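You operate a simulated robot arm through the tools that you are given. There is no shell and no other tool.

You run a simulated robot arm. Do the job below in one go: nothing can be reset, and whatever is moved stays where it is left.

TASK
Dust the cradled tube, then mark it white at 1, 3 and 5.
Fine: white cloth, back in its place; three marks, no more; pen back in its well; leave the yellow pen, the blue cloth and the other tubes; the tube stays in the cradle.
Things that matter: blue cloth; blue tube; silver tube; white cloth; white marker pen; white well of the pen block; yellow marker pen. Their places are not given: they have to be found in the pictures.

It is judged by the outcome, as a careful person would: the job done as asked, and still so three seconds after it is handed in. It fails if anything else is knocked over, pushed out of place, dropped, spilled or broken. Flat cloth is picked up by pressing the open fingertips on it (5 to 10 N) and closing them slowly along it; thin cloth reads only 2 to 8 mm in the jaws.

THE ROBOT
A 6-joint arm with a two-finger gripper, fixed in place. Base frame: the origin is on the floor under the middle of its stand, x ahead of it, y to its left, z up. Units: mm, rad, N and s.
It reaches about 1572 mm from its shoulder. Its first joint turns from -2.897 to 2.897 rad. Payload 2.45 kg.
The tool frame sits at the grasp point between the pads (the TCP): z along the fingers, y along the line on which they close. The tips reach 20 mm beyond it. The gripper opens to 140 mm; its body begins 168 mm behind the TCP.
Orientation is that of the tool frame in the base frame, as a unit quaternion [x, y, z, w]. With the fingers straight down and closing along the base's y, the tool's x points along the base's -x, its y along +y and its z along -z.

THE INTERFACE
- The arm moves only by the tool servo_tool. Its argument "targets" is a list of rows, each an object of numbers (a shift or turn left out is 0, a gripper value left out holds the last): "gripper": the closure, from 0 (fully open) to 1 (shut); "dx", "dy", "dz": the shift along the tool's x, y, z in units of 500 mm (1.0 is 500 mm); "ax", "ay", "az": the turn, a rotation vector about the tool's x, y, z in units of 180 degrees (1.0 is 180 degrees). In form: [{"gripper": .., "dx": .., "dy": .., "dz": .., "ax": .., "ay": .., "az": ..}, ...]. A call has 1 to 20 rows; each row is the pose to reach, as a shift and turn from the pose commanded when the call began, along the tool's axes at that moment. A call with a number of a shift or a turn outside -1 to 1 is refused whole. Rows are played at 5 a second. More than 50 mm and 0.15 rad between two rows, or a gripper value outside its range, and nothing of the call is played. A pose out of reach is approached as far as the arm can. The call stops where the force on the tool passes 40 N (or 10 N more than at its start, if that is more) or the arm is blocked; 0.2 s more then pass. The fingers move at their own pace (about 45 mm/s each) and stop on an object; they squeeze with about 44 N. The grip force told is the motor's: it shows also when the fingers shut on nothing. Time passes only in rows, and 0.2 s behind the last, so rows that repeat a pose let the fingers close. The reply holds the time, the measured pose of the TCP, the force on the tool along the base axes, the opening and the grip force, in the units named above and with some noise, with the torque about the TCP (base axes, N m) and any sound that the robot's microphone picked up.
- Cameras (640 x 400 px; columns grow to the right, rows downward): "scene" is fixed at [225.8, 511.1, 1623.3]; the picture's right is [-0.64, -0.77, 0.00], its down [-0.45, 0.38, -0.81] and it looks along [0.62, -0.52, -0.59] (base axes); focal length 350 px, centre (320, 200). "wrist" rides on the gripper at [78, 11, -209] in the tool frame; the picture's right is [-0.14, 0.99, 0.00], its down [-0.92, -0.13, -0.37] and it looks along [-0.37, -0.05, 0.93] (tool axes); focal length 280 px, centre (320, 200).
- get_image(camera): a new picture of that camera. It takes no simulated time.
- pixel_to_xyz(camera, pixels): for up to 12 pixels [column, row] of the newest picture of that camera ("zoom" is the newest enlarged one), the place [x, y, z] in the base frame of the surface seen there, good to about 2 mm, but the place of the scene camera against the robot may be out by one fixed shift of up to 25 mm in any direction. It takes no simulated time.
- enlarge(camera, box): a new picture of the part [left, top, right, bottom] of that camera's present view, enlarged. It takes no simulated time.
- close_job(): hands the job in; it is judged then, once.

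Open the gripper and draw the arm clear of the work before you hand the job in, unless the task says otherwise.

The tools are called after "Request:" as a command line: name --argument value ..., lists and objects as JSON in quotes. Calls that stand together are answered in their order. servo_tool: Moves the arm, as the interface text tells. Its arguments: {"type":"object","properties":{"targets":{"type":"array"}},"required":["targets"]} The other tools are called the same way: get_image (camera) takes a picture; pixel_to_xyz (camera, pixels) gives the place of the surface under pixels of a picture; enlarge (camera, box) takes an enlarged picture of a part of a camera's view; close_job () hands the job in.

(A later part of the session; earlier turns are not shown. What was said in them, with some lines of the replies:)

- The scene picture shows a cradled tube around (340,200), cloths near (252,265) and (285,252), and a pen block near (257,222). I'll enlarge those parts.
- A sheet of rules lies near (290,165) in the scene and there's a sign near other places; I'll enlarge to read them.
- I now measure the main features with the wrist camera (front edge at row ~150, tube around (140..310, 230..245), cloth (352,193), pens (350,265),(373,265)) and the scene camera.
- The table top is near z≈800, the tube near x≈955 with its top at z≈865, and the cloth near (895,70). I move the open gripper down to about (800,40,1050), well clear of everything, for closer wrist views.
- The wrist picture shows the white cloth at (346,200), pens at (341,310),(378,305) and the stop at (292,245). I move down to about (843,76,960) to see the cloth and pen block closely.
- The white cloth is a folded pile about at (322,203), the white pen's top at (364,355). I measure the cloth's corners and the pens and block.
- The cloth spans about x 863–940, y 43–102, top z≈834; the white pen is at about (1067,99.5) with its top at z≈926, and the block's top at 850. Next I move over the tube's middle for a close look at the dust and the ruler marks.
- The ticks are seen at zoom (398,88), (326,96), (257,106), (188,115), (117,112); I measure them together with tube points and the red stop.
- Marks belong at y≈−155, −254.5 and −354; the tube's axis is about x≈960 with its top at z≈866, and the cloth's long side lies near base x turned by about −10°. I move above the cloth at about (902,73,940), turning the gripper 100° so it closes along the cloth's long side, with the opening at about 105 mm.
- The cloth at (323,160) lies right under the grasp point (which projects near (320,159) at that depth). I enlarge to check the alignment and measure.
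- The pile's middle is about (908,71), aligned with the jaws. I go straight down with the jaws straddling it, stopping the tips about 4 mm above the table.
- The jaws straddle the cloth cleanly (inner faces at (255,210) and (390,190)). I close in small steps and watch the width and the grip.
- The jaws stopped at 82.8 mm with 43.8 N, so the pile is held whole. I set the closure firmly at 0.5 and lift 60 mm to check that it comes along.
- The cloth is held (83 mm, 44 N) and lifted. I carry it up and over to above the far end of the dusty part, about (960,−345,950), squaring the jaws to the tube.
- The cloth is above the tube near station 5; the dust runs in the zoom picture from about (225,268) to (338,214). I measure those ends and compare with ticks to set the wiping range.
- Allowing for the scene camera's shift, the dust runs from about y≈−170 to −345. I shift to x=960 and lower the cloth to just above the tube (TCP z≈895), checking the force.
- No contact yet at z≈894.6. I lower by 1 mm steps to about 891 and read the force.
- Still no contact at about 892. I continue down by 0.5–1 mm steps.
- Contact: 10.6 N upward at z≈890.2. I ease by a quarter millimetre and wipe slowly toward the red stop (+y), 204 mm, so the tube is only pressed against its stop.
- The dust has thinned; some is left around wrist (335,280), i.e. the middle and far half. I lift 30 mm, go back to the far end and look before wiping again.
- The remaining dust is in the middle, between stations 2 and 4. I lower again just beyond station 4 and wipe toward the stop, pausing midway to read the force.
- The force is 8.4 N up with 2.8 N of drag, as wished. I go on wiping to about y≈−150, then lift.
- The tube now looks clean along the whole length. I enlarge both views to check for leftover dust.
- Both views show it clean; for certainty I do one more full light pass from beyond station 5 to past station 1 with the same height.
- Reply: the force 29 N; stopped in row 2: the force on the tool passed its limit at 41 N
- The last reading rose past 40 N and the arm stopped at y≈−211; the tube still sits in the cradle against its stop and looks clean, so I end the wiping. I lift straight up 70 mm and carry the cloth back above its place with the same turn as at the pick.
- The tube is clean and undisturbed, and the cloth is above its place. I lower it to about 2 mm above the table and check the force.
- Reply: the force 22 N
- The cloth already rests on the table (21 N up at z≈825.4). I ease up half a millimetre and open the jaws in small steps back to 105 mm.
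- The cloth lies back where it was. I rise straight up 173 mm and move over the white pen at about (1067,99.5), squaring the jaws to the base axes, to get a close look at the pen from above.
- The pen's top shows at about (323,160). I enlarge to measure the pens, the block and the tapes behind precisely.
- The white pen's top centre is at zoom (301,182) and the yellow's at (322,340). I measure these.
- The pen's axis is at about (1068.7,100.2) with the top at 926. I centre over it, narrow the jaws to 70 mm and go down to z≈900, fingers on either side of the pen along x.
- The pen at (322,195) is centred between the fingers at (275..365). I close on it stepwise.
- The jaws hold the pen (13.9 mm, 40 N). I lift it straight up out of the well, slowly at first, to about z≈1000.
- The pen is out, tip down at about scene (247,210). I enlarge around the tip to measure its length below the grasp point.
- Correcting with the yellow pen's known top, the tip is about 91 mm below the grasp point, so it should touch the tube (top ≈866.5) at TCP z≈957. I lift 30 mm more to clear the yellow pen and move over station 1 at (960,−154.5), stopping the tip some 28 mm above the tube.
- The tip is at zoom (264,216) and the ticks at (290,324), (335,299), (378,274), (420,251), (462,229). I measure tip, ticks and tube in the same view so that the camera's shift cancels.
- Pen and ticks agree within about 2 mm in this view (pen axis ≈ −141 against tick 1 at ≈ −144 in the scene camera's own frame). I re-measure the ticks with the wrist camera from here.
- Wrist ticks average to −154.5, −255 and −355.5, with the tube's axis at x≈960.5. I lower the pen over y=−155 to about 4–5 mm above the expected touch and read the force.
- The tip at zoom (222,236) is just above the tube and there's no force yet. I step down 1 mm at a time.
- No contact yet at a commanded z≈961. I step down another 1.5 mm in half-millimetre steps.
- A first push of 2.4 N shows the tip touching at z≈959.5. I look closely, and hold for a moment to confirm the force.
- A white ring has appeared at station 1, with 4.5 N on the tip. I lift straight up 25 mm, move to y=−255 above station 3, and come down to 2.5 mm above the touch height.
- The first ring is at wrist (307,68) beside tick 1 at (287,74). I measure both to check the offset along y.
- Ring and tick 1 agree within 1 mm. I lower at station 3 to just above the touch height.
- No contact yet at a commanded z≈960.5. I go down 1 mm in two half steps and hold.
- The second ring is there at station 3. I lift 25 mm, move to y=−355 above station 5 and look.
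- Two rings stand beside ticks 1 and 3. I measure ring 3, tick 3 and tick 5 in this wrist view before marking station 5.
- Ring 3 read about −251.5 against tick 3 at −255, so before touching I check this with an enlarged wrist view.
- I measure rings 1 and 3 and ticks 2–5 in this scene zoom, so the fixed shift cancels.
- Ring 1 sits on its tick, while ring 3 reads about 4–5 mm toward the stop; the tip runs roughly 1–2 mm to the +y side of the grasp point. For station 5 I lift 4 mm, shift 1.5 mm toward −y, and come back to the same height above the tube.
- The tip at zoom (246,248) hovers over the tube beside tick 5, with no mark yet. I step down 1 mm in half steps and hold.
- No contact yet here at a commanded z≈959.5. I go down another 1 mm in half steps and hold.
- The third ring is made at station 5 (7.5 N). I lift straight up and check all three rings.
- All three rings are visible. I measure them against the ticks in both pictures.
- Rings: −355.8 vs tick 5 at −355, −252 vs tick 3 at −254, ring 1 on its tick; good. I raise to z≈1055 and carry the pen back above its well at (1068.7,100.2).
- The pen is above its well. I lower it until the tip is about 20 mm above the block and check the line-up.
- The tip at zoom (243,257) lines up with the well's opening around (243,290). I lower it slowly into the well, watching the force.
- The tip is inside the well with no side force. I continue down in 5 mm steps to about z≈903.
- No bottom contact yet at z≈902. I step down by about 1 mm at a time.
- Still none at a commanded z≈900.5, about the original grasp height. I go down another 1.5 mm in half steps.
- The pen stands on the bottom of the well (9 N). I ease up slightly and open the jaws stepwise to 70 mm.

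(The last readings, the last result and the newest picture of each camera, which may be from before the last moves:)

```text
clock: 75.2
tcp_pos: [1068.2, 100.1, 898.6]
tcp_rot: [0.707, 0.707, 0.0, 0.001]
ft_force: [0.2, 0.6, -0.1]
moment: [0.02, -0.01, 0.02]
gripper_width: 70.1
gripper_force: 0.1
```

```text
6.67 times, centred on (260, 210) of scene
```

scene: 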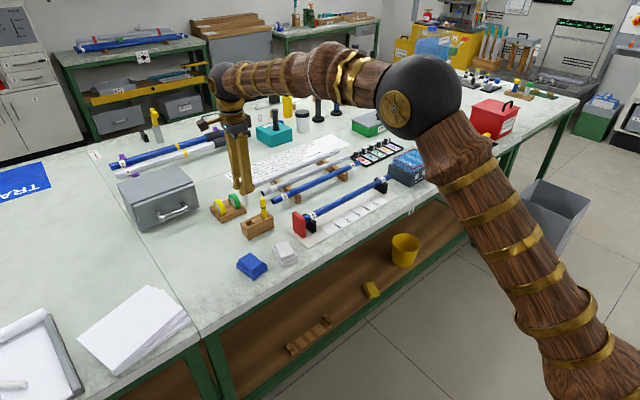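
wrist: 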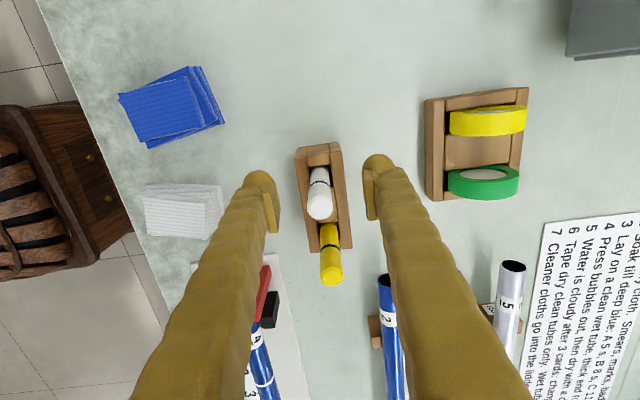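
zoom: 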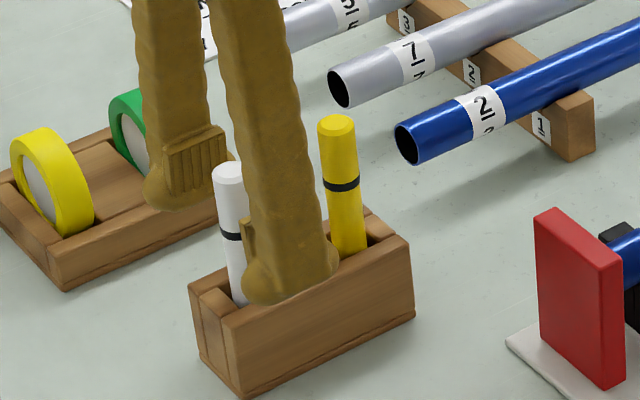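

The pen stands free in its well at wrist (319,198). I rise straight up 180 mm, then draw the arm back clear of the work.

Request:
servo_tool --targets '[{"gripper": 0.5, "dz": -0.03}, {"dz": -0.1}, {"dz": -0.18}, {"dz": -0.26}, {"dz": -0.34}, {"dz": -0.42}, {"gripper": 0.3, "dy": -0.08, "dz": -0.46}, {"gripper": 0.1, "dy": -0.16, "dz": -0.5}, {"gripper": 0, "dy": -0.24, "dz": -0.54}, {"dy": -0.32, "dz": -0.58}, {"dy": -0.4, "dz": -0.62}, {"dy": -0.48, "dz": -0.64}, {"dy": -0.56, "dz": -0.66}, {"dy": -0.64, "dz": -0.66}, {"dy": -0.64, "dz": -0.66}]'

Request:
get_image --camera "scene"

Request:
enlarge --camera "scene" --box '[200, 150, 400, 290]'

Request:
get_image --camera "wrist"

```text
clock: 78.3
tcp_pos: [748.3, 101.0, 1227.5]
tcp_rot: [0.707, 0.707, 0.001, 0.0]
ft_force: [0.1, 0.0, 0.2]
moment: [-0.01, 0.02, 0.04]
gripper_width: 140.2
gripper_force: 0.1
```

```text
taken
```

scene: 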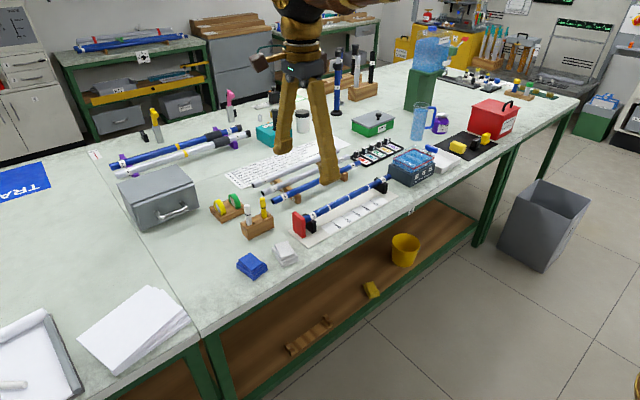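

```text
2.86 times, centred on (300, 220) of scene
```

zoom: 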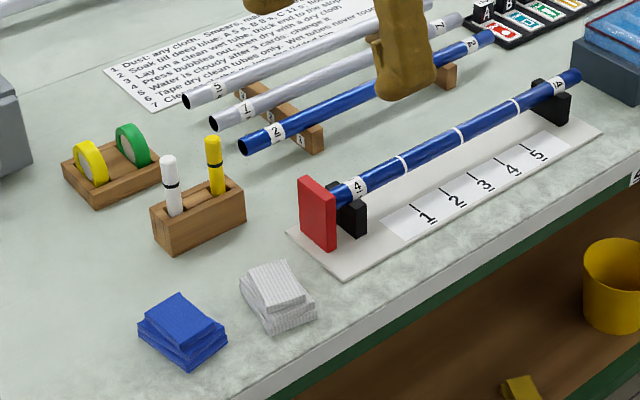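

```text
taken
```

wrist: 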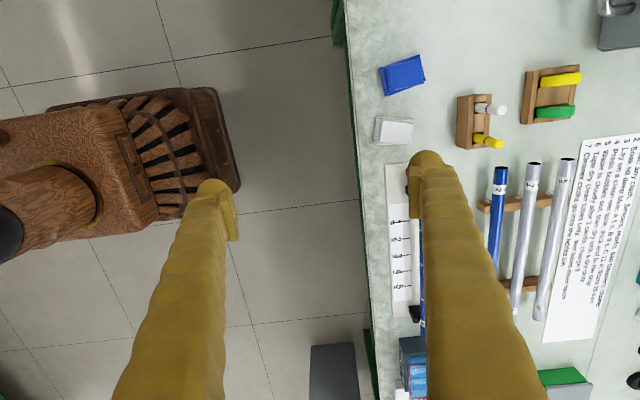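

Everything looks in place. I compare the cloths and block with the first zoom (same box), and enlarge the tube a last time to check for leftover dust.

Request:
enlarge --camera "scene" --box '[200, 180, 320, 290]'

Request:
enlarge --camera "scene" --box '[290, 160, 410, 245]'

```text
3.64 times, centred on (260, 235) of scene
```

zoom: 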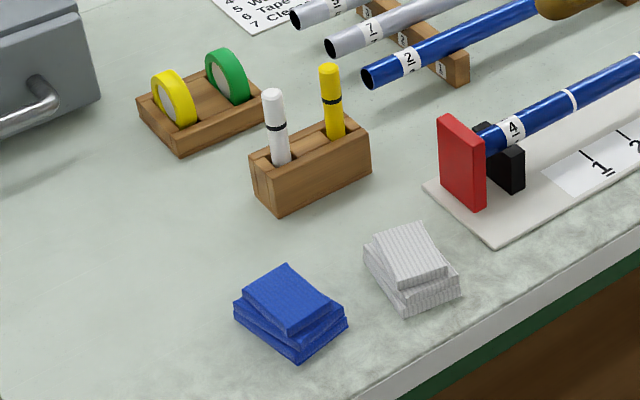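

```text
4.71 times, centred on (350, 202) of scene
```

zoom: 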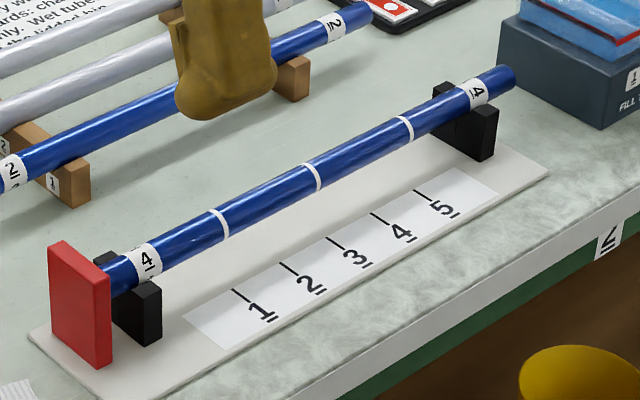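

The cloth, pen, block and other tubes match the first pictures. The tube sits clean in the cradle with exactly three white rings at 1, 3 and 5, and the gripper is open and clear, so I hand the job in.

Request:
close_job

```text
The job is handed in.
```

The cradled tube is dusted and marked white at 1, 3 and 5, and I've handed the job in.

- **Dusting:** I wiped the tube with the white cloth until no dust showed in the pictures. On an extra pass the force went past the 40 N limit and the arm stopped. The tube stayed in its cradle against the red stop. I ended the wiping there.
- **Marks:** There are three white rings and no others. Rings 1 and 5 sit within about 1 mm of their ticks. Ring 3 is a little toward the red stop; different views read it 2 to 5 mm off its tick.
- **Put back:** The white cloth is within a few millimetres of where it was, and the white pen is standing in its well.
- **Left alone:** The yellow pen, the blue cloth and the other tubes look the same as in the first pictures.

The gripper is open and the arm is drawn clear of the bench.
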